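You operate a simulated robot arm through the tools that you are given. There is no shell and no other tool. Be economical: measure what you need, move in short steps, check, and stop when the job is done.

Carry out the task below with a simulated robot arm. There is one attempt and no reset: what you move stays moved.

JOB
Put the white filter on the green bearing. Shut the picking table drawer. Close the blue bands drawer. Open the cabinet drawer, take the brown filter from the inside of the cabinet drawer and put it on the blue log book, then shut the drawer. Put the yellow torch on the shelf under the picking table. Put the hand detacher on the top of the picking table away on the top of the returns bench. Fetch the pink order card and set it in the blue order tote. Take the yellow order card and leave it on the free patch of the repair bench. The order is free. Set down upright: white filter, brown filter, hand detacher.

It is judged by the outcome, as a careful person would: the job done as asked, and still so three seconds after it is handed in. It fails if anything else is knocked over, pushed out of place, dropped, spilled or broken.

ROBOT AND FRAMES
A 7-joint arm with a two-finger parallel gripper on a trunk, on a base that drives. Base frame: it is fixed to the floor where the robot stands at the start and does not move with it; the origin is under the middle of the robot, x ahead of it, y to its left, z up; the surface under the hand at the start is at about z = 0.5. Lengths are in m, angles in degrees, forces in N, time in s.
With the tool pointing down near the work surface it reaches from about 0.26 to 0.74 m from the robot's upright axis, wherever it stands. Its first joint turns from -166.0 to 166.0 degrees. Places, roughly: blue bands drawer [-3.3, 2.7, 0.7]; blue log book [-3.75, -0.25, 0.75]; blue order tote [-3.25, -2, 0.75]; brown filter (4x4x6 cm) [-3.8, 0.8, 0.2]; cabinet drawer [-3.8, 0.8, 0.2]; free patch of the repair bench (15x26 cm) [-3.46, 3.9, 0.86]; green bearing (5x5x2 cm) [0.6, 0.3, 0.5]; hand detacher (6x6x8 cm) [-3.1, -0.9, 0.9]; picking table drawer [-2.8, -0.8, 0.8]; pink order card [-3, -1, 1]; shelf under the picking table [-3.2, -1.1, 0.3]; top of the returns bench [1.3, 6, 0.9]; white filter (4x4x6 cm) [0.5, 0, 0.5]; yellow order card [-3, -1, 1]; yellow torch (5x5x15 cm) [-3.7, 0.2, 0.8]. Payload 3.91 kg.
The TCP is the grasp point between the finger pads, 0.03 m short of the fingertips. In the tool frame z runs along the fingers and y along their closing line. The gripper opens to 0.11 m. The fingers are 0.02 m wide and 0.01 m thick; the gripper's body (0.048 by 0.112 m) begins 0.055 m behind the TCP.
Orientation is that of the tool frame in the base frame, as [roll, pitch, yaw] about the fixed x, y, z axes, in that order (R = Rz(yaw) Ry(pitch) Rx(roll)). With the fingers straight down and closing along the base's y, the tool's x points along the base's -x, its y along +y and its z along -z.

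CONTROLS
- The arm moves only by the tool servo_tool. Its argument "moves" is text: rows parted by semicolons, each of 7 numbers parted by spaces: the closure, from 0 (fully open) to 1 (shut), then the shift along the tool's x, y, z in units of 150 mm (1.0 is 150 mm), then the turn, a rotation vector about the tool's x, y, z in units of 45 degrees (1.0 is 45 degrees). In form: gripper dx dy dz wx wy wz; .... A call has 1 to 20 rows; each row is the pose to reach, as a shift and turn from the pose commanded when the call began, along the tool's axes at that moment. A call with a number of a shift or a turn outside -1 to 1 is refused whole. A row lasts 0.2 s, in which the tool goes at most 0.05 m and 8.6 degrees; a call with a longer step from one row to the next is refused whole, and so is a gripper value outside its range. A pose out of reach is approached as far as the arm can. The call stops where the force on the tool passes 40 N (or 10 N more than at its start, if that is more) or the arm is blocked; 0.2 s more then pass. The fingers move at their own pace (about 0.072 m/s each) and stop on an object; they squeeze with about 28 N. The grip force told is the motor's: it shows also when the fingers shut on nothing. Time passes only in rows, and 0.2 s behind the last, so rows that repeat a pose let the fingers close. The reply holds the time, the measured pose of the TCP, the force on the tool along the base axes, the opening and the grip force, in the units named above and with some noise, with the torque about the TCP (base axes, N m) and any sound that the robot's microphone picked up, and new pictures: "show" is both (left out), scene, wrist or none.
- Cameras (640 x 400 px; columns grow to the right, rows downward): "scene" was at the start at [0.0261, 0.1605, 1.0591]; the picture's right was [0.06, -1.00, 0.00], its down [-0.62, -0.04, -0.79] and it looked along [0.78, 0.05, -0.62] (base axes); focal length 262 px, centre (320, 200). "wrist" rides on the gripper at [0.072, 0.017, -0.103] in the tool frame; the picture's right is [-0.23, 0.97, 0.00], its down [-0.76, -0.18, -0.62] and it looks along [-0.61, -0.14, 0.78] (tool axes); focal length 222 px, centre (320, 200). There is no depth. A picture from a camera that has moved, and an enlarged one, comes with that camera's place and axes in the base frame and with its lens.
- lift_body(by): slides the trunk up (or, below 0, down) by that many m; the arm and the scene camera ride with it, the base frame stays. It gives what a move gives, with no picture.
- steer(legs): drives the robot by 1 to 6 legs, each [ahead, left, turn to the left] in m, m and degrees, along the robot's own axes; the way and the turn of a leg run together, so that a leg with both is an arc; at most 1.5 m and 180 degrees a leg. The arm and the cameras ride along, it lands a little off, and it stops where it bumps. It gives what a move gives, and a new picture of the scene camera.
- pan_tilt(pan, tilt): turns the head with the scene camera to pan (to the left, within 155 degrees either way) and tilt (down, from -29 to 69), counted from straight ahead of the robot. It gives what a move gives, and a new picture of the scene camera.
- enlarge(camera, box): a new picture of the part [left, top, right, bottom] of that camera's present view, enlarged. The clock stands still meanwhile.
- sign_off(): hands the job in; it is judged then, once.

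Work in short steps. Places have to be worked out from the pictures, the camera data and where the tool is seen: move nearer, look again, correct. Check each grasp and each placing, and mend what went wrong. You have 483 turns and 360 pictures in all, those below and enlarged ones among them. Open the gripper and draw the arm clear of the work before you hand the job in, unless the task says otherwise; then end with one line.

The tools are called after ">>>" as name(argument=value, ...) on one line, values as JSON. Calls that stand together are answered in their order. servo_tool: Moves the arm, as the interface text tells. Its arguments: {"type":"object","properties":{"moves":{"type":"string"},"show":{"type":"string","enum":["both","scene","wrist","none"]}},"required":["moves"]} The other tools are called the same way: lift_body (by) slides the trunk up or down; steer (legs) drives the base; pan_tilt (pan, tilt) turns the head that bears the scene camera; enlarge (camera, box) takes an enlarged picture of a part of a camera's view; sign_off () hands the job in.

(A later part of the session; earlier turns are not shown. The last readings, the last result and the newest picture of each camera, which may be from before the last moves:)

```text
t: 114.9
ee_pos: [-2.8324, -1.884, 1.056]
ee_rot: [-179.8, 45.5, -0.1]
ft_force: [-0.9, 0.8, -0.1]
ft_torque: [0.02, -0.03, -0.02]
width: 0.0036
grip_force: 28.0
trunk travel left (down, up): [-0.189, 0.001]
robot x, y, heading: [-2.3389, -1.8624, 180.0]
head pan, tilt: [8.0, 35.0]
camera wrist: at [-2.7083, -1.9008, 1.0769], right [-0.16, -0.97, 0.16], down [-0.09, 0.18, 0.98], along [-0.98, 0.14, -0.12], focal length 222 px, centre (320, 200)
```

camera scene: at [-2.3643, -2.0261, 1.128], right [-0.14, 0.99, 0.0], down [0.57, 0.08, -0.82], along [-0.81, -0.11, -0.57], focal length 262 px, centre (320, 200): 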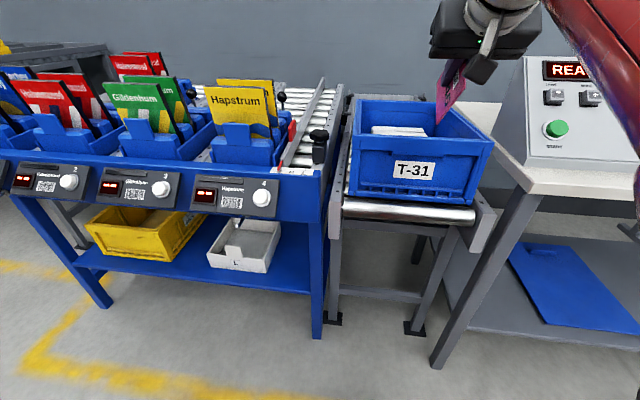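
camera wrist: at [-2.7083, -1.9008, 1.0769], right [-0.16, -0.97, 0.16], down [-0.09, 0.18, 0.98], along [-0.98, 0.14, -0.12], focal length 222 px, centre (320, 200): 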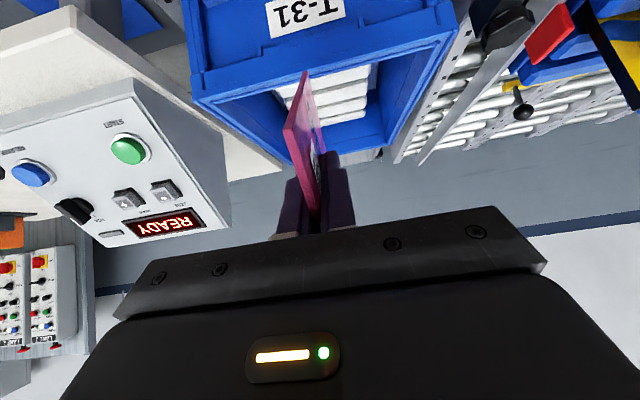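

The tote holds a white stack at its back. I'll move forward so the card is over the tote at TCP x≈-3.1, then lower it onto the contents.

>>> steer(legs=[[0.15, 0, 0]])

>>> servo_tool(moves="1 -0.19 0 0.19 0 0 0;1 -0.38 0 0.38 0 0 0;1 -0.54 0 0.58 0 0 0;1 -0.54 0 0.58 0 0 0", show="both")

```text
t: 116.3
ee_pos: [-2.9888, -1.8864, 1.0557]
ee_rot: [-179.9, 45.4, 0.2]
ft_force: [0.6, 0.6, -0.8]
ft_torque: [-0.02, -0.04, -0.02]
width: 0.0033
grip_force: 28.1
trunk travel left (down, up): [-0.189, 0.001]
robot x, y, heading: [-2.495, -1.8593, -179.7]
head pan, tilt: [8.0, 35.0]
camera scene: at [-2.5194, -2.0263, 1.128], right [-0.14, 0.99, 0.0], down [0.57, 0.08, -0.82], along [-0.81, -0.12, -0.57], focal length 262 px, centre (320, 200)
```

scene: 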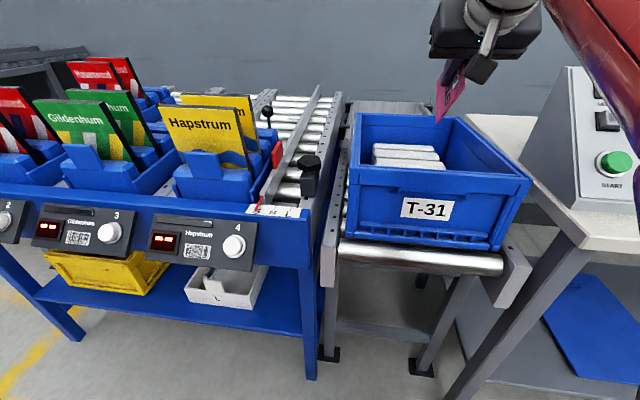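

```text
t: 117.3
ee_pos: [-3.1107, -1.8835, 1.0524]
ee_rot: [-179.9, 45.4, 0.0]
ft_force: [0.0, -0.3, 0.1]
ft_torque: [0.02, -0.01, 0.03]
width: 0.0035
grip_force: 28.0
trunk travel left (down, up): [-0.189, 0.001]
robot x, y, heading: [-2.4953, -1.862, -180.0]
head pan, tilt: [8.0, 35.0]
camera scene: at [-2.5195, -2.0264, 1.128], right [-0.14, 0.99, 0.0], down [0.57, 0.08, -0.82], along [-0.81, -0.12, -0.57], focal length 262 px, centre (320, 200)
camera wrist: at [-2.9863, -1.9016, 1.0737], right [-0.16, -0.97, 0.16], down [-0.09, 0.18, 0.98], along [-0.98, 0.14, -0.12], focal length 222 px, centre (320, 200)
```

scene: 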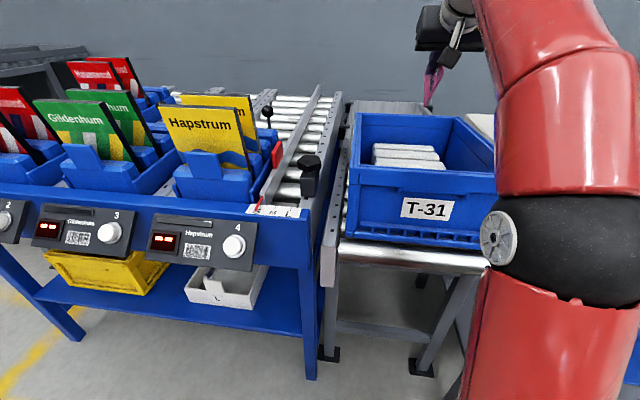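
wrist: 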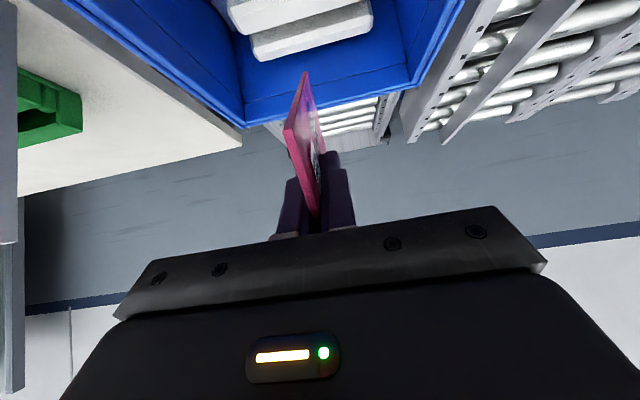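

The white rolls lie at the back (x<-3.19), so the front of the tote is free. I'll lower there and turn the tool upright so the card goes in deep.

>>> servo_tool(moves="1 0.27 0 0.1 0 0 0;1 0.5 0 0.25 0 0 0;1 0.75 0 0.4 0 0 0;1 0.815 0 0.43 0 0 0;1 0.815 0 0.43 0 0 0", show="none")

>>> servo_tool(moves="1 0 0 0 0 0.17 0;1 0 0 0 0 0.33 0;1 0 0 0 0 0.5 0;1 0 0 0 0 0.66 0;1 0 0 0 0 0.83 0;1 0 0 0 0 1 0;1 0 0 0 0 1 0", show="both")

```text
t: 118.5
ee_pos: [-3.069, -1.8829, 0.9199]
ee_rot: [-179.9, 45.4, 0.1]
ft_force: [-0.1, -0.1, 0.3]
ft_torque: [0.01, 0.01, 0.03]
width: 0.0034
grip_force: 28.3
trunk travel left (down, up): [-0.189, 0.001]
robot x, y, heading: [-2.4925, -1.8637, -180.0]
head pan, tilt: [8.0, 35.0]
```

```text
t: 120.1
ee_pos: [-3.0678, -1.8849, 0.9203]
ee_rot: [-179.9, 0.4, 0.2]
ft_force: [0.0, 0.5, 0.2]
ft_torque: [-0.02, -0.05, 0.01]
width: 0.0037
grip_force: 27.8
trunk travel left (down, up): [-0.189, 0.001]
robot x, y, heading: [-2.4938, -1.8633, -179.7]
head pan, tilt: [8.0, 35.0]
camera scene: at [-2.5196, -2.0264, 1.128], right [-0.14, 0.99, 0.0], down [0.57, 0.08, -0.82], along [-0.81, -0.12, -0.57], focal length 262 px, centre (320, 200)
camera wrist: at [-2.9937, -1.9019, 1.0223], right [-0.23, -0.97, 0.0], down [-0.76, 0.18, 0.63], along [-0.61, 0.14, -0.78], focal length 222 px, centre (320, 200)
```

scene: 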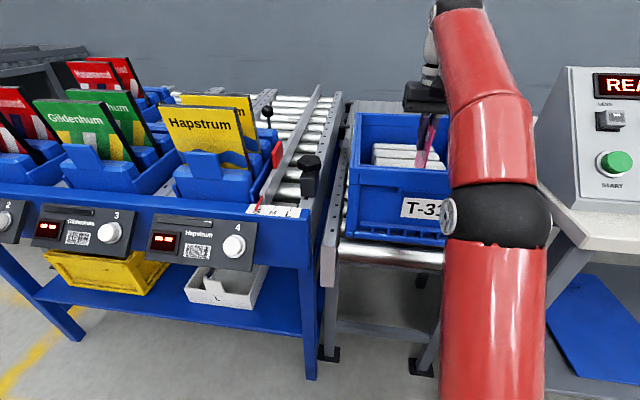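
wrist: 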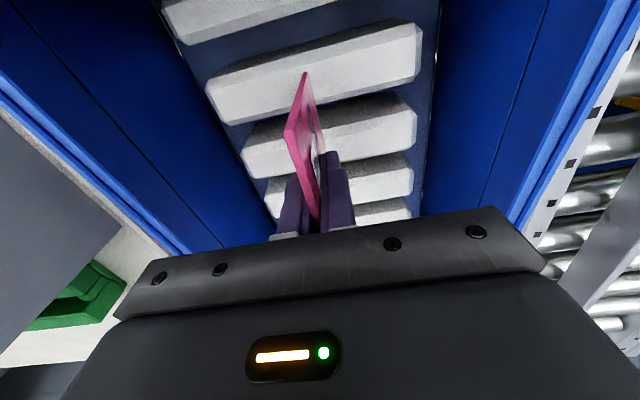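

White boxes line the whole tote, so I'll lower the card gently until it touches them.

>>> servo_tool(moves="1 0 0 0.07 0 0 0;1 0 0 0.13 0 0 0;1 0 0 0.2 0 0 0;1 0 0 0.2 0 0 0", show="wrist")

```text
t: 121.1
ee_pos: [-3.0672, -1.8854, 0.8921]
ee_rot: [-180.0, 0.6, 0.0]
ft_force: [-1.7, -0.2, 20.8]
ft_torque: [0.02, 0.04, 0.0]
width: 0.0035
grip_force: 28.1
trunk travel left (down, up): [-0.189, 0.001]
robot x, y, heading: [-2.4919, -1.8633, -179.6]
head pan, tilt: [8.0, 35.0]
camera wrist: at [-2.9937, -1.9031, 0.9945], right [-0.23, -0.97, 0.0], down [-0.76, 0.18, 0.63], along [-0.62, 0.14, -0.78], focal length 222 px, centre (320, 200)
```

wrist: 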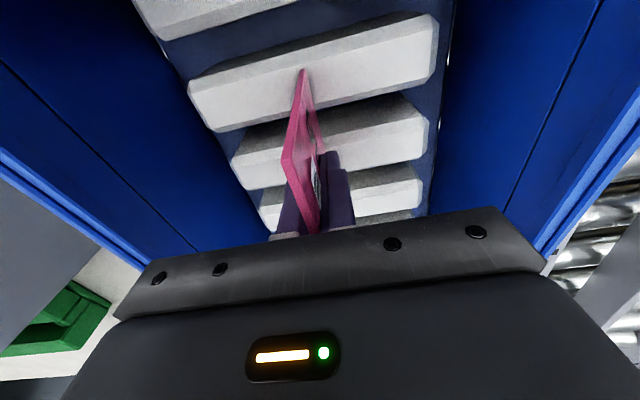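

It's in contact on the boxes. I'll relieve the force, open and rise.

>>> servo_tool(moves="1 0 0 -0.015 0 0 0;0.6 0 0 -0.015 0 0 0;0.4 0 0 -0.015 0 0 0;0.4 0 0 -0.015 0 0 0;0.4 0 0 -0.015 0 0 0;0.4 0.1 0 -0.15 0 0.1 0;0.4 0.1 0 -0.15 0 0.26 0", show="wrist")

```text
t: 122.7
ee_pos: [-2.9894, -1.8741, 0.9133]
ee_rot: [179.4, -7.9, 0.0]
ft_force: [-2.4, -0.2, -2.1]
ft_torque: [0.06, -0.18, 0.03]
width: 0.0662
grip_force: 0.1
out of reach, approached as far as the arm can: row 6, 7
trunk travel left (down, up): [-0.189, 0.001]
robot x, y, heading: [-2.4935, -1.8638, -179.8]
head pan, tilt: [8.0, 35.0]
camera wrist: at [-2.9322, -1.8896, 1.0262], right [-0.23, -0.97, -0.02], down [-0.84, 0.18, 0.51], along [-0.49, 0.13, -0.86], focal length 222 px, centre (320, 200)
```

wrist: 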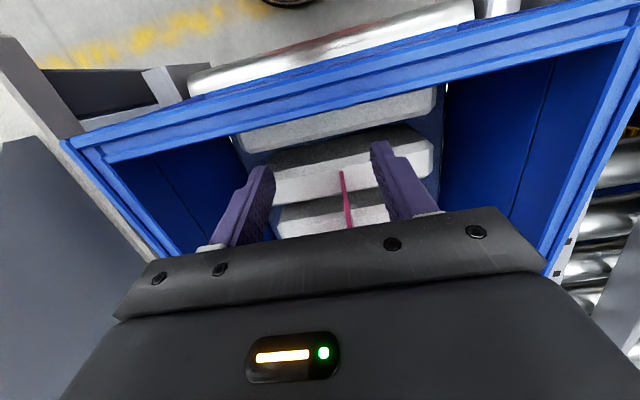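

The tilt went the wrong way, but the card is released and standing. I'll rise while tilting forward again.

>>> servo_tool(moves="0.4 0 0 -0.05 0 -0.15 0;0.4 0 0 -0.15 0 -0.3 0;0.4 0 0 -0.3 0 -0.45 0;0.4 0 0 -0.5 0 -0.6 0;0.4 0 0 -0.75 0 -0.75 0;0.4 0 0 -0.9 0 -0.9 0;0.4 0 0 -0.9 0 -0.9 0", show="both")

```text
t: 124.3
ee_pos: [-3.0076, -1.8718, 1.0487]
ee_rot: [179.5, 32.8, -0.3]
ft_force: [-0.1, 0.2, -0.2]
ft_torque: [-0.03, -0.01, 0.0]
width: 0.066
grip_force: 0.0
trunk travel left (down, up): [-0.189, 0.001]
robot x, y, heading: [-2.4924, -1.8596, -179.8]
head pan, tilt: [8.0, 35.0]
camera scene: at [-2.5195, -2.0263, 1.128], right [-0.14, 0.99, 0.0], down [0.57, 0.08, -0.82], along [-0.81, -0.12, -0.57], focal length 262 px, centre (320, 200)
camera wrist: at [-2.8908, -1.8889, 1.0966], right [-0.19, -0.97, 0.13], down [-0.3, 0.19, 0.93], along [-0.93, 0.14, -0.33], focal length 222 px, centre (320, 200)
```

scene: 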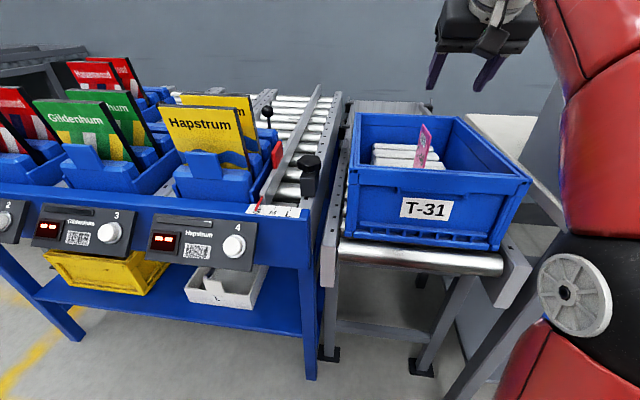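
wrist: 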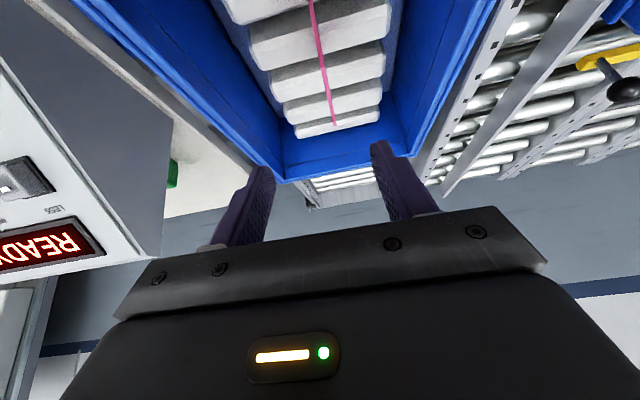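

The pink card is in the tote. I'll back out and restore the vertical, x-closing pose for the yellow card.

>>> steer(legs=[[-0.35, 0, 0], [0, -0.9, 0]])

>>> servo_tool(moves="0.4 0.1 0 0.1 0 0.15 0;0.4 0.25 0 0.25 0 0.3 0;0.4 0.4 0 0.35 0 0.45 0;0.4 0.55 0 0.4 0 0.6 0;0.4 0.6 0 0.4 0 0.73 0;0.4 0.6 0 0.4 0 0.73 0", show="none")

```text
t: 131.0
ee_pos: [-2.6444, -0.9427, 1.0476]
ee_rot: [179.4, 32.8, -1.1]
ft_force: [0.4, -0.2, 0.3]
ft_torque: [0.04, 0.01, -0.01]
width: 0.0662
grip_force: 0.1
trunk travel left (down, up): [-0.189, 0.001]
robot x, y, heading: [-2.1264, -0.9376, 179.8]
head pan, tilt: [8.0, 35.0]
camera scene: at [-2.1571, -1.1025, 1.128], right [-0.13, 0.99, 0.0], down [0.57, 0.08, -0.82], along [-0.81, -0.11, -0.57], focal length 262 px, centre (320, 200)
```

scene: 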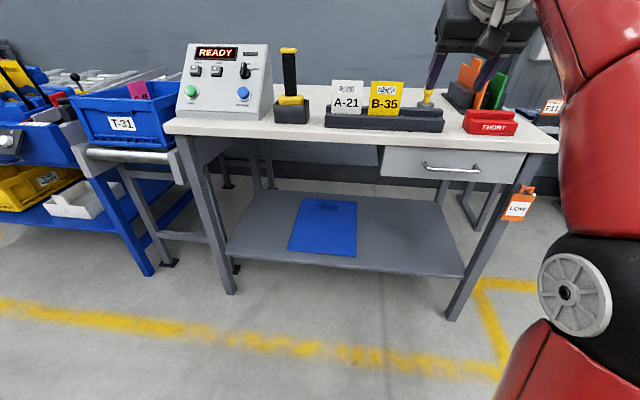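

```text
t: 132.4
ee_pos: [-2.6003, -0.9444, 0.9481]
ee_rot: [179.5, -0.2, -0.7]
ft_force: [0.9, -0.1, 0.3]
ft_torque: [-0.03, -0.05, -0.01]
width: 0.0661
grip_force: 0.0
trunk travel left (down, up): [-0.189, 0.001]
robot x, y, heading: [-2.1278, -0.937, 179.8]
head pan, tilt: [8.0, 35.0]
```

>>> servo_tool(moves="0.5 0.2 0 -0.05 0 0 -0.17;0.5 0.4 0 -0.1 0 0 -0.33;0.5 0.6 0 -0.15 0 0 -0.5;0.5 0.7 0 -0.2 0 0 -0.66;0.5 0.7 0 -0.25 0 0 -0.83;0.5 0.7 0 -0.3 0 0 -1;0.5 0.7 0 -0.3 0 0 -1", show="none")

>>> servo_tool(moves="0.5 0 0 0 0 0 -0.17;0.5 0 0 0 0 0 -0.33;0.5 0 0 0 0 0 -0.5;0.5 0 0 0 0 0 -0.66;0.5 0 0 0 0 0 -0.83;0.5 0 0 0 0 0 -1;0.5 0 0 0 0 0 -1", show="none")

```text
t: 134.0
ee_pos: [-2.4952, -0.945, 0.9863]
ee_rot: [179.8, 0.5, 44.4]
ft_force: [0.1, 0.1, 0.8]
ft_torque: [0.05, -0.01, -0.03]
width: 0.0552
grip_force: 0.0
out of reach, approached as far as the arm can: row 6, 7
trunk travel left (down, up): [-0.189, 0.001]
robot x, y, heading: [-2.1268, -0.9372, 179.5]
head pan, tilt: [8.0, 35.0]
```

```text
t: 135.6
ee_pos: [-2.4945, -0.9454, 0.9863]
ee_rot: [179.8, 0.6, 89.4]
ft_force: [-0.2, 0.2, 0.5]
ft_torque: [-0.01, -0.01, -0.05]
width: 0.0551
grip_force: 0.1
trunk travel left (down, up): [-0.189, 0.001]
robot x, y, heading: [-2.1292, -0.9408, 179.5]
head pan, tilt: [8.0, 35.0]
```

>>> steer(legs=[[0.42, -0.015, 0.4]])

>>> servo_tool(moves="0.5 0 0 0 0 0 0", show="wrist")

```text
t: 138.2
ee_pos: [-2.9143, -0.9282, 0.9863]
ee_rot: [179.9, 0.6, 89.3]
ft_force: [-1.0, -0.9, -0.2]
ft_torque: [0.0, 0.02, 0.01]
width: 0.0548
grip_force: 0.0
trunk travel left (down, up): [-0.189, 0.001]
robot x, y, heading: [-2.5466, -0.9235, 179.2]
head pan, tilt: [8.0, 35.0]
camera scene: at [-2.5772, -1.0836, 1.128], right [-0.13, 0.99, 0.0], down [0.57, 0.08, -0.82], along [-0.81, -0.11, -0.57], focal length 262 px, centre (320, 200)
```

scene: 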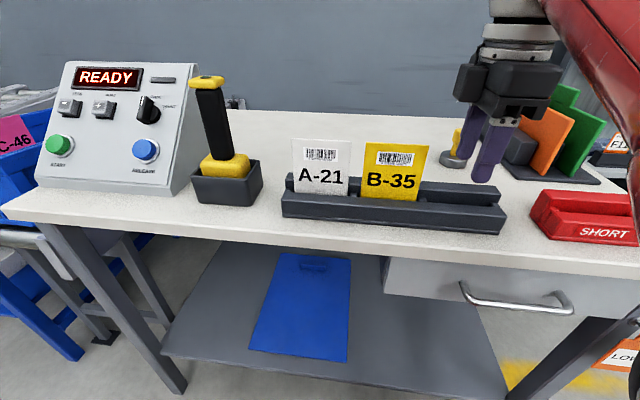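

```text
t: 138.6
ee_pos: [-2.9133, -0.926, 0.9859]
ee_rot: [179.9, 0.5, 89.3]
ft_force: [0.2, 0.4, 0.3]
ft_torque: [0.03, 0.02, 0.01]
width: 0.055
grip_force: 0.2
trunk travel left (down, up): [-0.189, 0.001]
robot x, y, heading: [-2.5466, -0.9212, 179.7]
head pan, tilt: [8.0, 35.0]
camera wrist: at [-2.8964, -0.8531, 1.0889], right [0.97, -0.24, 0.0], down [-0.19, -0.75, 0.63], along [-0.15, -0.61, -0.78], focal length 222 px, centre (320, 200)
```

wrist: 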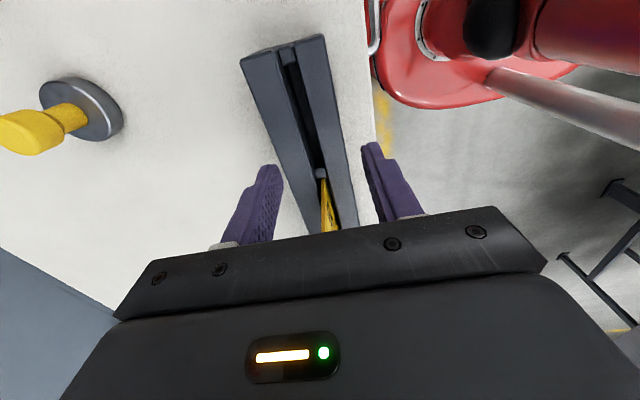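

I'll slide onto the yellow card, go down, close and lift.

>>> servo_tool(moves="0.5 -0.2 -0.04 0 0 0 0;0.5 -0.4 -0.04 0 0 0 0;0.5 -0.63 -0.04 0 0 0 0;0.5 -0.63 -0.04 0.12 0 0 0;0.5 -0.63 -0.04 0.24 0 0 0;0.5 -0.63 -0.04 0.24 0 0 0", show="both")

```text
t: 140.0
ee_pos: [-2.9211, -1.02, 0.9517]
ee_rot: [179.9, 0.5, 89.3]
ft_force: [0.4, 0.0, 0.4]
ft_torque: [-0.01, 0.01, -0.04]
width: 0.055
grip_force: 0.1
trunk travel left (down, up): [-0.189, 0.001]
robot x, y, heading: [-2.5442, -0.9202, 179.5]
head pan, tilt: [8.0, 35.0]
camera scene: at [-2.5772, -1.0836, 1.128], right [-0.13, 0.99, 0.0], down [0.57, 0.08, -0.82], along [-0.81, -0.11, -0.57], focal length 262 px, centre (320, 200)
camera wrist: at [-2.9037, -0.9474, 1.0546], right [0.97, -0.24, 0.0], down [-0.19, -0.75, 0.63], along [-0.15, -0.61, -0.78], focal length 222 px, centre (320, 200)
```

scene: 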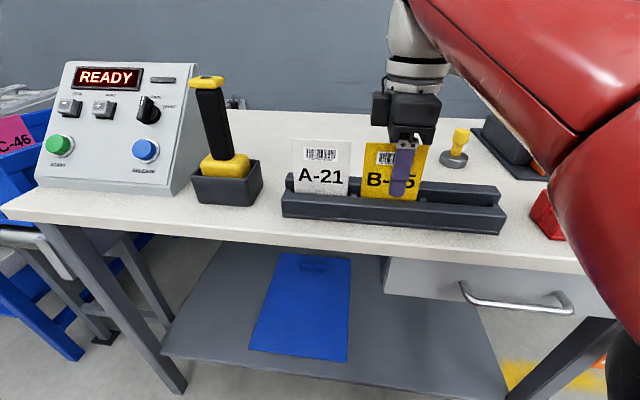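
wrist: 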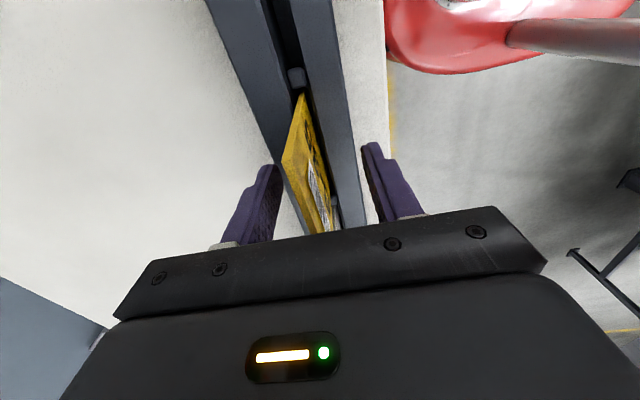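

>>> servo_tool(moves="0.5 -0.03 0 0.035 0 0 0;0.8 -0.03 0 0.035 0 0 0;1 -0.03 0 0.035 0 0 0;1 -0.03 0 0.035 0 0 0;1 -0.03 0 0.035 0 0 0;1 -0.03 0 -0.08 0 0 0;1 -0.03 0 -0.2 0 0 0;1 -0.03 0.03 -0.25 0 0 0;1 -0.03 0.03 -0.25 0 0 0", show="none")

>>> enlarge(camera="scene", box=[330, 90, 490, 230])

```text
t: 142.0
ee_pos: [-2.9147, -1.0238, 0.9873]
ee_rot: [-179.9, 0.6, 89.2]
ft_force: [0.0, -1.2, -0.6]
ft_torque: [0.01, -0.06, 0.01]
width: 0.0035
grip_force: 28.0
trunk travel left (down, up): [-0.189, 0.001]
robot x, y, heading: [-2.5496, -0.924, 179.8]
head pan, tilt: [8.0, 35.0]
```

```text
2.86 times, centred on (410, 160) of scene
camera zoom: at [-2.5772, -1.0836, 1.128], right [-0.13, 0.99, 0.0], down [0.57, 0.08, -0.82], along [-0.81, -0.11, -0.57], focal length 750 px, centre (63, 314)
```

zoom: 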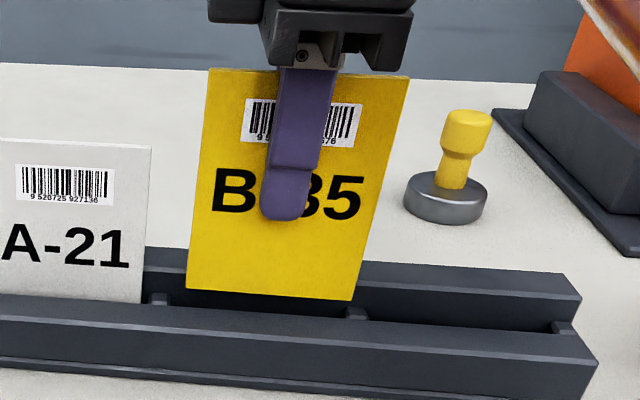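

It lifted free. I'll move it over the front rail with the arm, then back the base out.

>>> servo_tool(moves="1 0 0.05 -0.05 0 0 0;1 0 0.12 -0.05 0 0 0;1 0 0.2 -0.05 0 0 0;1 0 0.2 -0.05 0 0 0", show="none")

>>> steer(legs=[[-0.45, 0, 0]])

>>> pan_tilt(pan=20, tilt=30)

```text
t: 143.0
ee_pos: [-2.886, -1.0229, 0.9889]
ee_rot: [-179.8, 0.5, 89.3]
ft_force: [-0.2, 1.1, -0.7]
ft_torque: [0.01, 0.05, 0.0]
width: 0.0036
grip_force: 27.8
out of reach, approached as far as the arm can: row 1, 2, 3, 4
trunk travel left (down, up): [-0.189, 0.001]
robot x, y, heading: [-2.5505, -0.9174, 179.7]
head pan, tilt: [8.0, 35.0]
```

```text
t: 145.7
ee_pos: [-2.4391, -1.0265, 0.9883]
ee_rot: [-179.9, 0.6, 89.3]
ft_force: [-0.8, -0.1, 0.0]
ft_torque: [0.02, 0.01, -0.01]
width: 0.0035
grip_force: 28.1
trunk travel left (down, up): [-0.189, 0.001]
robot x, y, heading: [-2.1035, -0.9225, 179.6]
head pan, tilt: [8.0, 35.0]
camera scene: at [-2.1307, -1.0872, 1.128], right [-0.13, 0.99, 0.0], down [0.57, 0.08, -0.82], along [-0.81, -0.11, -0.57], focal length 262 px, centre (320, 200)
```

scene: 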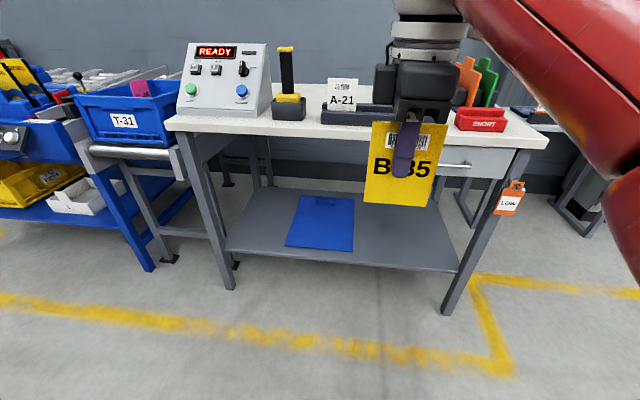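

```text
t: 146.5
ee_pos: [-2.4408, -1.0265, 0.9869]
ee_rot: [-180.0, 0.6, 89.3]
ft_force: [-0.6, 1.1, -0.4]
ft_torque: [0.0, 0.01, 0.03]
width: 0.0036
grip_force: 27.8
trunk travel left (down, up): [-0.189, 0.001]
robot x, y, heading: [-2.1037, -0.9252, 179.9]
head pan, tilt: [20.0, 30.0]
camera scene: at [-2.1286, -1.1058, 1.1357], right [-0.33, 0.94, 0.0], down [0.47, 0.17, -0.87], along [-0.82, -0.29, -0.5], focal length 262 px, centre (320, 200)
```

scene: 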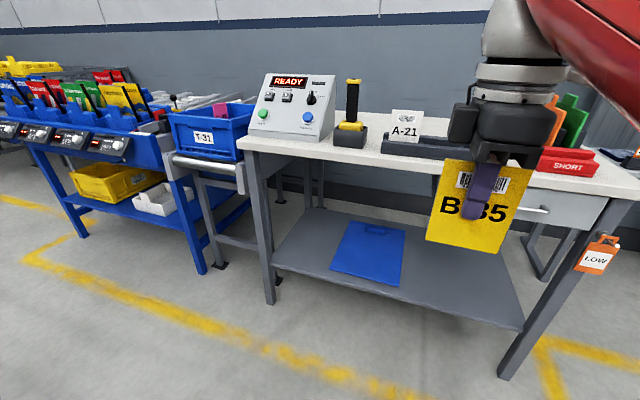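

The pink card stays in the tote. I'll drive along the aisle toward the repair bench with the yellow card.

>>> steer(legs=[[0.1, -1.5, 0], [0, -1.3, 0]])

>>> pan_tilt(pan=-40, tilt=20)

```text
refused: leg 1 is longer than a leg can be; nothing moved
```

```text
t: 147.8
ee_pos: [-2.4396, -1.0258, 0.9879]
ee_rot: [-180.0, 0.6, 89.4]
ft_force: [-0.6, -1.9, -0.1]
ft_torque: [0.0, -0.03, 0.02]
width: 0.0034
grip_force: 28.2
trunk travel left (down, up): [-0.189, 0.001]
robot x, y, heading: [-2.1035, -0.9255, 179.4]
head pan, tilt: [-40.0, 20.0]
camera scene: at [-2.1143, -1.0152, 1.1518], right [0.65, 0.76, 0.0], down [0.26, -0.22, -0.94], along [-0.72, 0.61, -0.34], focal length 262 px, centre (320, 200)
```

scene: 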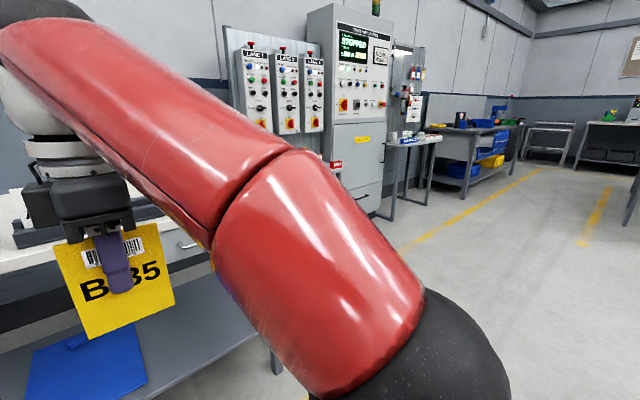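

>>> steer(legs=[[0.1, -1.4, 0], [0, -1.4, 0]])

```text
t: 161.2
ee_pos: [-2.5175, 1.7521, 0.9892]
ee_rot: [-180.0, 0.6, 88.4]
ft_force: [-1.0, -0.7, 0.2]
ft_torque: [0.04, 0.01, -0.04]
width: 0.0037
grip_force: 28.1
trunk travel left (down, up): [-0.189, 0.001]
robot x, y, heading: [-2.1774, 1.8493, 178.6]
head pan, tilt: [-40.0, 20.0]
camera scene: at [-2.1914, 1.7581, 1.1518], right [0.66, 0.75, 0.0], down [0.26, -0.23, -0.94], along [-0.71, 0.62, -0.34], focal length 262 px, centre (320, 200)
```

scene: 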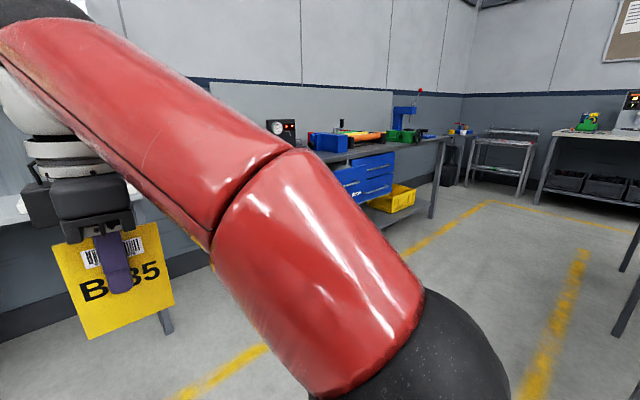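

I'll reshape the arm in free space: lower, extend, then pitch the fingers about 45° forward so the card plane leans toward flat.

>>> servo_tool(moves="1 0 -0.1 0.25 0 0 0;1 0 -0.3 0.4 0 0 0;1 0 -0.55 0.5 0 0 0;1 0 -0.8 0.55 0 0 0;1 0 -1 0.55 0 0 0;1 0 -1 0.55 0.17 0 0;1 0 -1 0.55 0.34 0 0;1 0 -1 0.55 0.5 0 0;1 0 -1 0.55 0.67 0 0;1 0 -1 0.55 0.84 0 0;1 0 -1 0.55 1 0 0;1 0 -1 0.55 1 0 0", show="both")

```text
t: 163.8
ee_pos: [-2.6661, 1.7557, 0.9055]
ee_rot: [-134.8, 0.7, 88.3]
ft_force: [-0.5, 0.6, -1.1]
ft_torque: [0.0, 0.03, 0.02]
width: 0.0036
grip_force: 28.0
trunk travel left (down, up): [-0.189, 0.001]
robot x, y, heading: [-2.1795, 1.8514, 178.8]
head pan, tilt: [-40.0, 20.0]
camera scene: at [-2.1915, 1.7581, 1.1518], right [0.66, 0.75, 0.0], down [0.26, -0.23, -0.94], along [-0.71, 0.62, -0.34], focal length 262 px, centre (320, 200)
camera wrist: at [-2.5794, 1.8254, 0.9659], right [0.68, -0.25, -0.69], down [0.3, -0.76, 0.57], along [-0.67, -0.59, -0.44], focal length 222 px, centre (320, 200)
```

scene: 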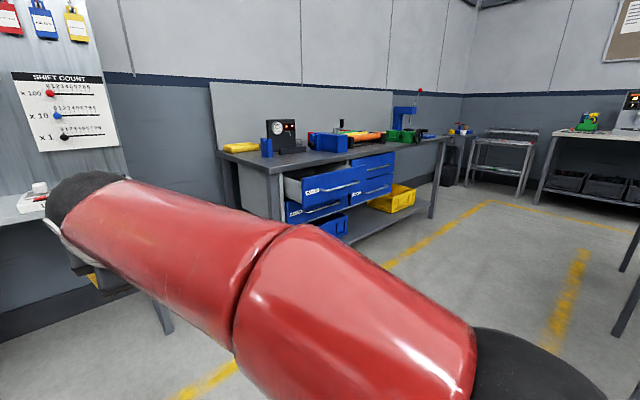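
wrist: 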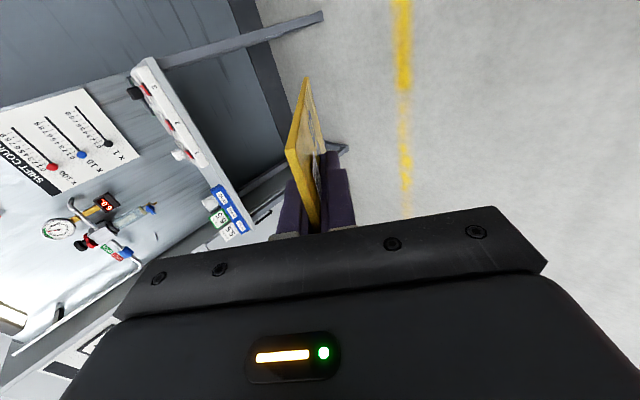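

>>> steer(legs=[[0.1, -1.3, 1.2]])

>>> pan_tilt(pan=-35, tilt=25)

```text
t: 170.2
ee_pos: [-2.7534, 3.005, 0.9058]
ee_rot: [-134.9, 0.6, 90.0]
ft_force: [1.2, 0.1, -1.4]
ft_torque: [0.0, -0.02, 0.03]
width: 0.0034
grip_force: 27.8
trunk travel left (down, up): [-0.189, 0.001]
robot x, y, heading: [-2.2662, 3.1173, -179.6]
head pan, tilt: [-40.0, 20.0]
camera scene: at [-2.278, 3.0225, 1.1518], right [0.64, 0.77, 0.0], down [0.26, -0.22, -0.94], along [-0.72, 0.6, -0.34], focal length 262 px, centre (320, 200)
```

scene: 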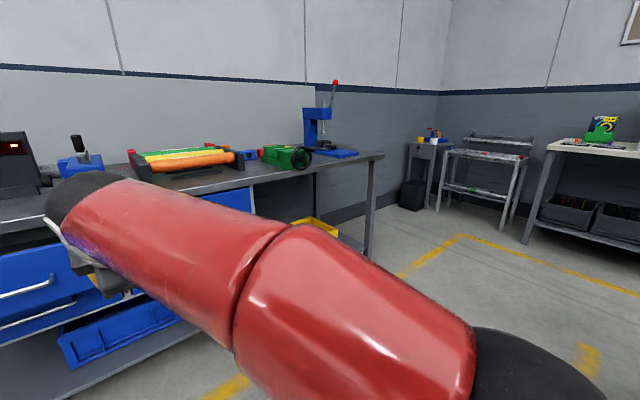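

```text
t: 170.9
ee_pos: [-2.7538, 3.0043, 0.9058]
ee_rot: [-134.9, 0.6, 90.2]
ft_force: [-0.1, 0.2, -0.8]
ft_torque: [-0.01, -0.02, 0.0]
width: 0.0033
grip_force: 28.1
trunk travel left (down, up): [-0.189, 0.001]
robot x, y, heading: [-2.269, 3.1153, -179.5]
head pan, tilt: [-35.0, 25.0]
camera scene: at [-2.2821, 3.0154, 1.1438], right [0.57, 0.82, 0.0], down [0.35, -0.24, -0.91], along [-0.75, 0.52, -0.42], focal length 262 px, centre (320, 200)
```

scene: 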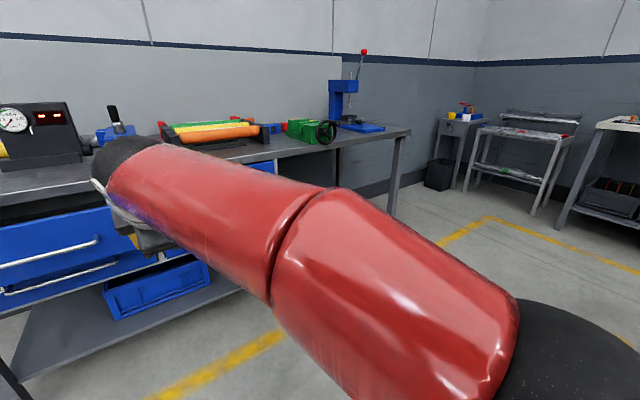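

>>> steer(legs=[[0, -0.85, -0.4]])

>>> pan_tilt(pan=15, tilt=25)

```text
t: 175.4
ee_pos: [-2.7527, 3.8606, 0.9054]
ee_rot: [-134.9, 0.6, 89.2]
ft_force: [0.0, -0.1, 0.5]
ft_torque: [-0.03, 0.0, 0.0]
width: 0.0037
grip_force: 28.0
trunk travel left (down, up): [-0.189, 0.001]
robot x, y, heading: [-2.2645, 3.9622, 179.5]
head pan, tilt: [-35.0, 25.0]
camera scene: at [-2.2824, 3.8622, 1.1438], right [0.58, 0.81, 0.0], down [0.34, -0.25, -0.91], along [-0.74, 0.53, -0.42], focal length 262 px, centre (320, 200)
```

scene: 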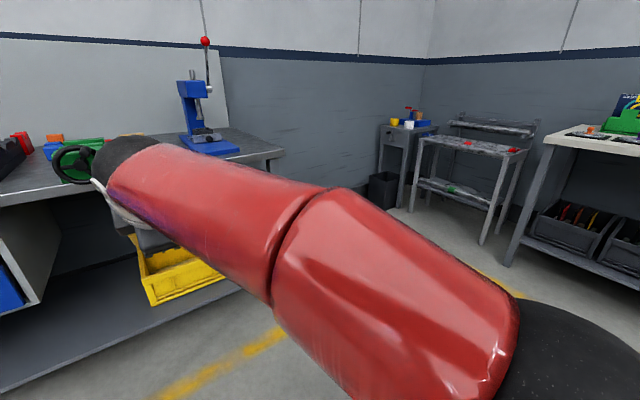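

```text
t: 176.5
ee_pos: [-2.7525, 3.8593, 0.9054]
ee_rot: [-134.9, 0.6, 89.2]
ft_force: [-0.1, 0.2, 0.2]
ft_torque: [0.0, -0.02, -0.02]
width: 0.0035
grip_force: 27.5
trunk travel left (down, up): [-0.189, 0.001]
robot x, y, heading: [-2.2687, 3.9607, 179.2]
head pan, tilt: [15.0, 25.0]
camera scene: at [-2.2967, 3.7857, 1.1437], right [-0.25, 0.97, 0.0], down [0.41, 0.11, -0.91], along [-0.88, -0.23, -0.42], focal length 262 px, centre (320, 200)
```

scene: 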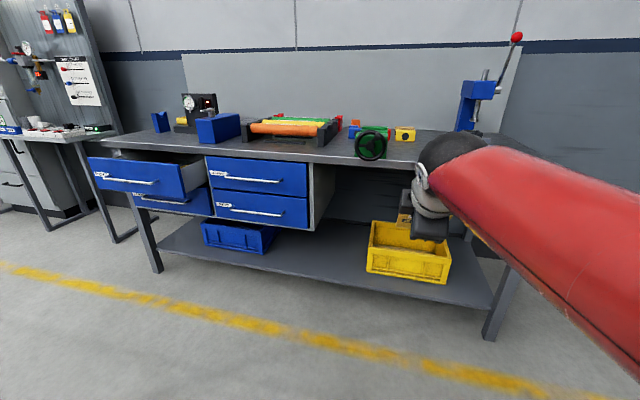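

The free patch lies between the vice wheel (y≤3.78) and the press (y≥4.04), with the bench front at x≈-3.27. I'll raise the card and drive closer.

>>> servo_tool(moves="1 0 -0.2 -0.2 0 0 0;1 0 -0.38 -0.38 0 0 0;1 0 -0.45 -0.45 0 0 0", show="none")

>>> steer(legs=[[0.45, -0.06, 0.8]])

>>> pan_tilt(pan=0, tilt=35)

>>> servo_tool(moves="1 0 0 0 0 0 0", show="wrist")

```text
t: 177.3
ee_pos: [-2.7541, 3.8632, 1.0033]
ee_rot: [-134.9, 0.6, 89.2]
ft_force: [-1.5, 0.4, 0.1]
ft_torque: [-0.02, 0.0, -0.04]
width: 0.0035
grip_force: 28.3
trunk travel left (down, up): [-0.189, 0.001]
robot x, y, heading: [-2.2653, 3.9606, 179.4]
head pan, tilt: [15.0, 25.0]
```

```text
t: 180.1
ee_pos: [-3.1955, 3.9259, 1.0022]
ee_rot: [-134.9, 0.6, 89.3]
ft_force: [0.0, -0.3, -0.5]
ft_torque: [-0.01, -0.04, 0.0]
width: 0.0033
grip_force: 27.9
trunk travel left (down, up): [-0.189, 0.001]
robot x, y, heading: [-2.7079, 4.0255, 179.7]
head pan, tilt: [15.0, 25.0]
camera scene: at [-2.7392, 3.8497, 1.1437], right [-0.25, 0.97, 0.0], down [0.41, 0.11, -0.91], along [-0.88, -0.23, -0.42], focal length 262 px, centre (320, 200)
```

scene: 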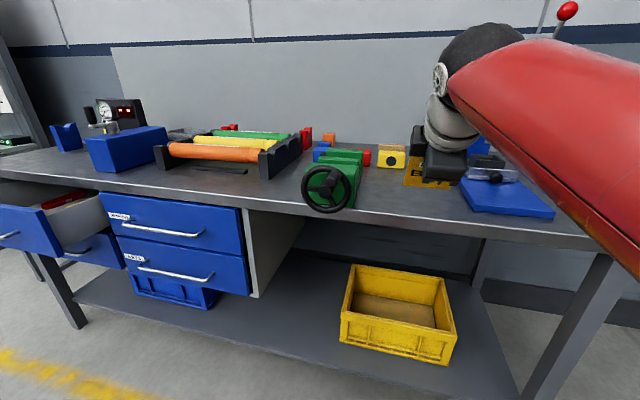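

```text
t: 180.8
ee_pos: [-3.1972, 3.9271, 1.0021]
ee_rot: [-134.9, 0.7, 89.3]
ft_force: [0.1, -0.1, -1.3]
ft_torque: [-0.01, 0.02, 0.02]
width: 0.0035
grip_force: 27.8
trunk travel left (down, up): [-0.189, 0.001]
robot x, y, heading: [-2.7059, 4.0278, 179.6]
head pan, tilt: [0.0, 35.0]
camera scene: at [-2.7381, 3.8735, 1.128], right [0.01, 1.0, 0.0], down [0.57, 0.0, -0.82], along [-0.82, 0.01, -0.57], focal length 262 px, centre (320, 200)
```

scene: 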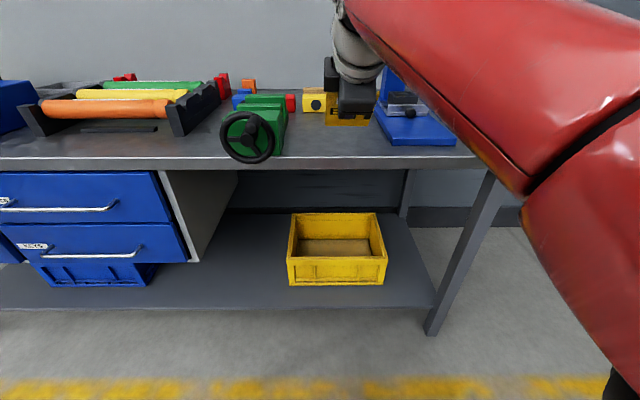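

```text
t: 181.2
ee_pos: [-3.1972, 3.9249, 1.002]
ee_rot: [-134.9, 0.6, 89.3]
ft_force: [0.4, 0.0, -1.0]
ft_torque: [0.02, -0.02, 0.01]
width: 0.0034
grip_force: 27.3
trunk travel left (down, up): [-0.189, 0.001]
robot x, y, heading: [-2.7049, 4.0268, 179.7]
head pan, tilt: [0.0, 35.0]
camera wrist: at [-3.1103, 3.9972, 1.0627], right [0.68, -0.24, -0.69], down [0.31, -0.76, 0.57], along [-0.66, -0.6, -0.45], focal length 222 px, centre (320, 200)
```

wrist: 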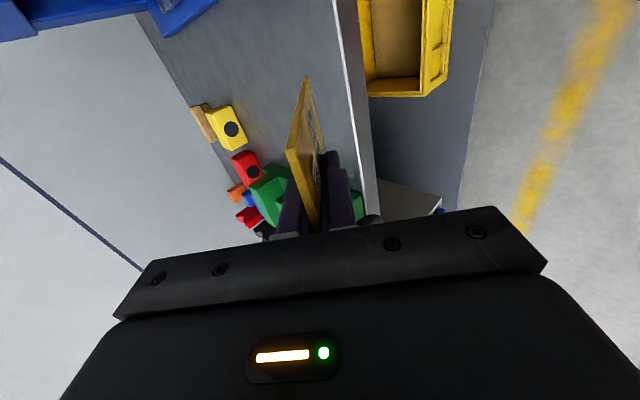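

I'll move ahead and extend the arm so the card hangs over the patch centre.

>>> steer(legs=[[0.13, 0.012, 0]])

>>> servo_tool(moves="1 0 -0.2 0.2 0 0 0;1 0 -0.4 0.4 0 0 0;1 0 -0.6 0.6 0 0 0;1 0 -0.6 0.6 0 0 0", show="both")

```text
t: 182.5
ee_pos: [-3.3257, 3.9141, 1.0024]
ee_rot: [-134.9, 0.5, 89.2]
ft_force: [0.2, -0.4, 0.3]
ft_torque: [0.02, -0.02, 0.0]
width: 0.0035
grip_force: 28.4
trunk travel left (down, up): [-0.189, 0.001]
robot x, y, heading: [-2.8381, 4.0154, 179.5]
head pan, tilt: [0.0, 35.0]
camera scene: at [-2.8679, 3.8626, 1.128], right [0.01, 1.0, 0.0], down [0.57, -0.01, -0.82], along [-0.82, 0.01, -0.57], focal length 262 px, centre (320, 200)
```

scene: 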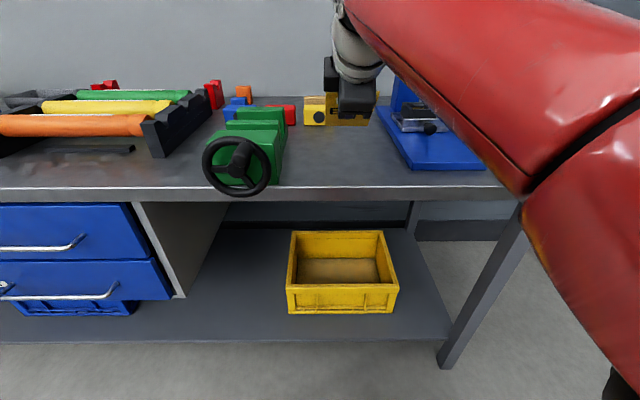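

```text
t: 183.5
ee_pos: [-3.4532, 3.9181, 1.0058]
ee_rot: [-134.9, 0.6, 89.2]
ft_force: [-0.3, 0.2, -0.1]
ft_torque: [-0.02, 0.0, 0.0]
width: 0.0034
grip_force: 28.1
trunk travel left (down, up): [-0.189, 0.001]
robot x, y, heading: [-2.8396, 4.0159, 179.5]
head pan, tilt: [0.0, 35.0]
camera scene: at [-2.868, 3.8626, 1.128], right [0.01, 1.0, 0.0], down [0.57, 0.0, -0.82], along [-0.82, 0.01, -0.57], focal length 262 px, centre (320, 200)
camera wrist: at [-3.3672, 3.9896, 1.0656], right [0.68, -0.24, -0.69], down [0.31, -0.76, 0.57], along [-0.66, -0.6, -0.45], focal length 222 px, centre (320, 200)
```

scene: 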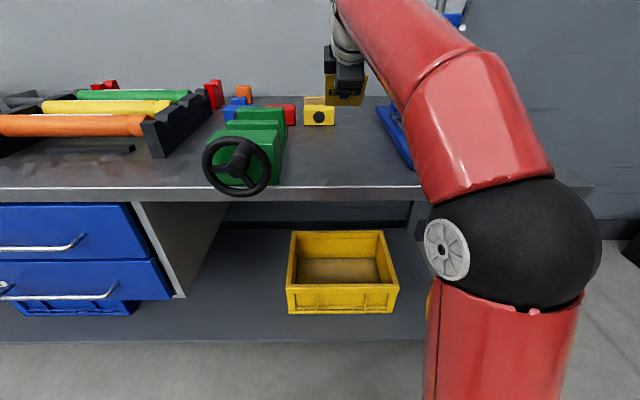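
wrist: 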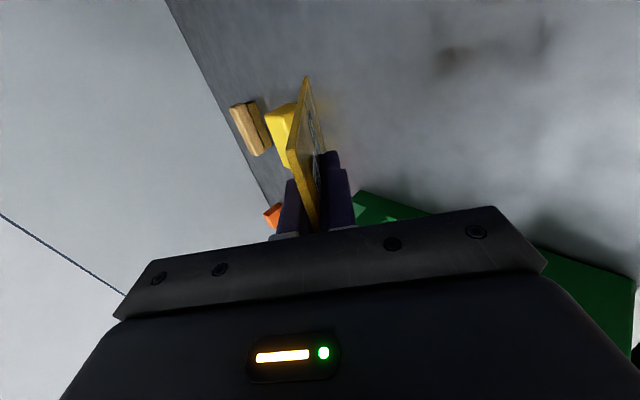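

>>> servo_tool(moves="1 0 0.1 0.1 0 0 0;1 0 0.2 0.2 0 0 0;1 0 0.28 0.28 0 0 0;1 0 0.33 0.33 0 0 0;1 0 0.37 0.37 0 0 0;1 0 0.37 0.37 0 0 0", show="both")

```text
t: 184.9
ee_pos: [-3.455, 3.9164, 0.9234]
ee_rot: [-135.0, 0.6, 89.2]
ft_force: [0.1, -0.7, -0.9]
ft_torque: [-0.01, 0.0, -0.05]
width: 0.0034
grip_force: 28.3
trunk travel left (down, up): [-0.189, 0.001]
robot x, y, heading: [-2.8361, 4.0143, 179.0]
head pan, tilt: [0.0, 35.0]
camera scene: at [-2.868, 3.8626, 1.128], right [0.01, 1.0, 0.0], down [0.57, 0.0, -0.82], along [-0.82, 0.01, -0.57], focal length 262 px, centre (320, 200)
camera wrist: at [-3.3691, 3.9882, 0.9843], right [0.68, -0.24, -0.69], down [0.31, -0.76, 0.57], along [-0.66, -0.6, -0.45], focal length 222 px, centre (320, 200)
```

scene: 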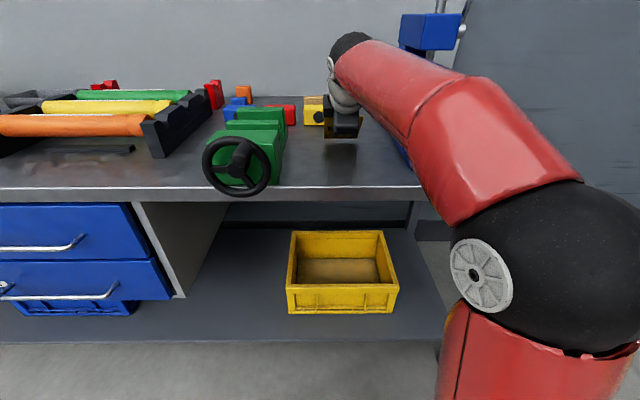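
wrist: 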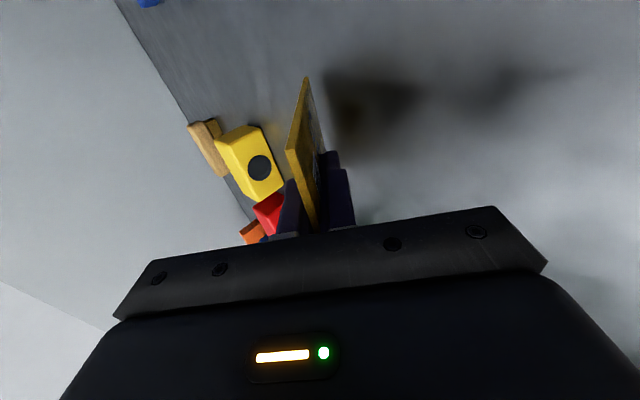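

Not touching yet, so I'll lower in small steps until contact.

>>> servo_tool(moves="1 0 0.03 0.03 0 0 0;1 0 0.06 0.06 0 0 0;1 0 0.06 0.06 0 0 0", show="none")

>>> servo_tool(moves="1 0 0.02 0.02 0 0 0;1 0 0.04 0.04 0 0 0;1 0 0.04 0.04 0 0 0", show="wrist")

```text
t: 185.7
ee_pos: [-3.4535, 3.9167, 0.9151]
ee_rot: [-134.5, 0.6, 89.3]
ft_force: [-2.1, 0.6, 16.7]
ft_torque: [0.16, 1.05, -0.03]
width: 0.0033
grip_force: 27.7
trunk travel left (down, up): [-0.189, 0.001]
robot x, y, heading: [-2.8371, 4.0141, 179.5]
head pan, tilt: [0.0, 35.0]
```

```text
t: 186.5
ee_pos: [-3.4524, 3.9167, 0.9088]
ee_rot: [-134.2, 0.6, 89.3]
ft_force: [-1.1, 1.2, 34.5]
ft_torque: [0.18, 1.9, -0.03]
width: 0.0069
grip_force: 28.3
trunk travel left (down, up): [-0.189, 0.001]
robot x, y, heading: [-2.8373, 4.0138, 179.6]
head pan, tilt: [0.0, 35.0]
camera wrist: at [-3.3664, 3.9882, 0.968], right [0.68, -0.24, -0.7], down [0.31, -0.76, 0.57], along [-0.67, -0.6, -0.44], focal length 222 px, centre (320, 200)
```

wrist: 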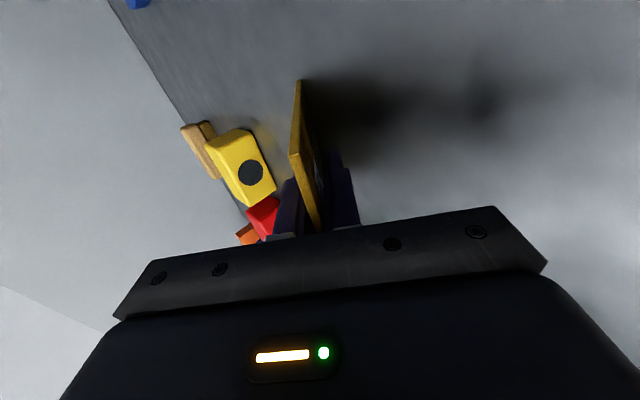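

Contact made. I'll relieve slightly, then open so the card settles.

>>> servo_tool(moves="1 0 -0.03 -0.03 0 0 0;0.8 0 -0.03 -0.03 0 0 0;0.7 0 -0.03 -0.03 0 0 0;0.7 0 -0.03 -0.03 0 0 0;0.7 0 -0.03 -0.03 0 0 0", show="wrist")

```text
t: 187.7
ee_pos: [-3.4544, 3.9155, 0.9089]
ee_rot: [-134.9, 0.6, 89.1]
ft_force: [-0.3, 0.2, -0.2]
ft_torque: [0.04, -0.02, 0.0]
width: 0.0332
grip_force: 0.2
trunk travel left (down, up): [-0.189, 0.001]
robot x, y, heading: [-2.8383, 4.013, 179.4]
head pan, tilt: [0.0, 35.0]
camera wrist: at [-3.3685, 3.9878, 0.9691], right [0.68, -0.24, -0.69], down [0.31, -0.76, 0.57], along [-0.66, -0.6, -0.45], focal length 222 px, centre (320, 200)
```

wrist: 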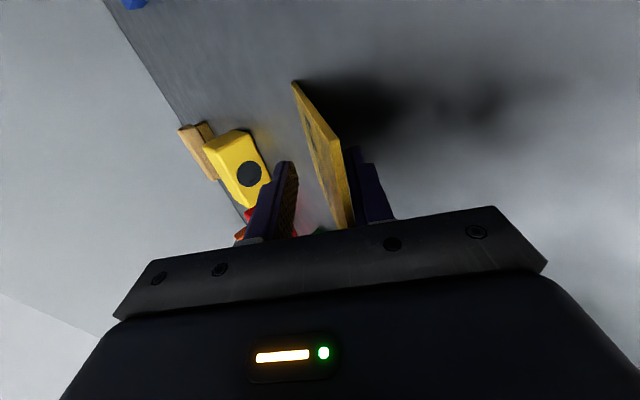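

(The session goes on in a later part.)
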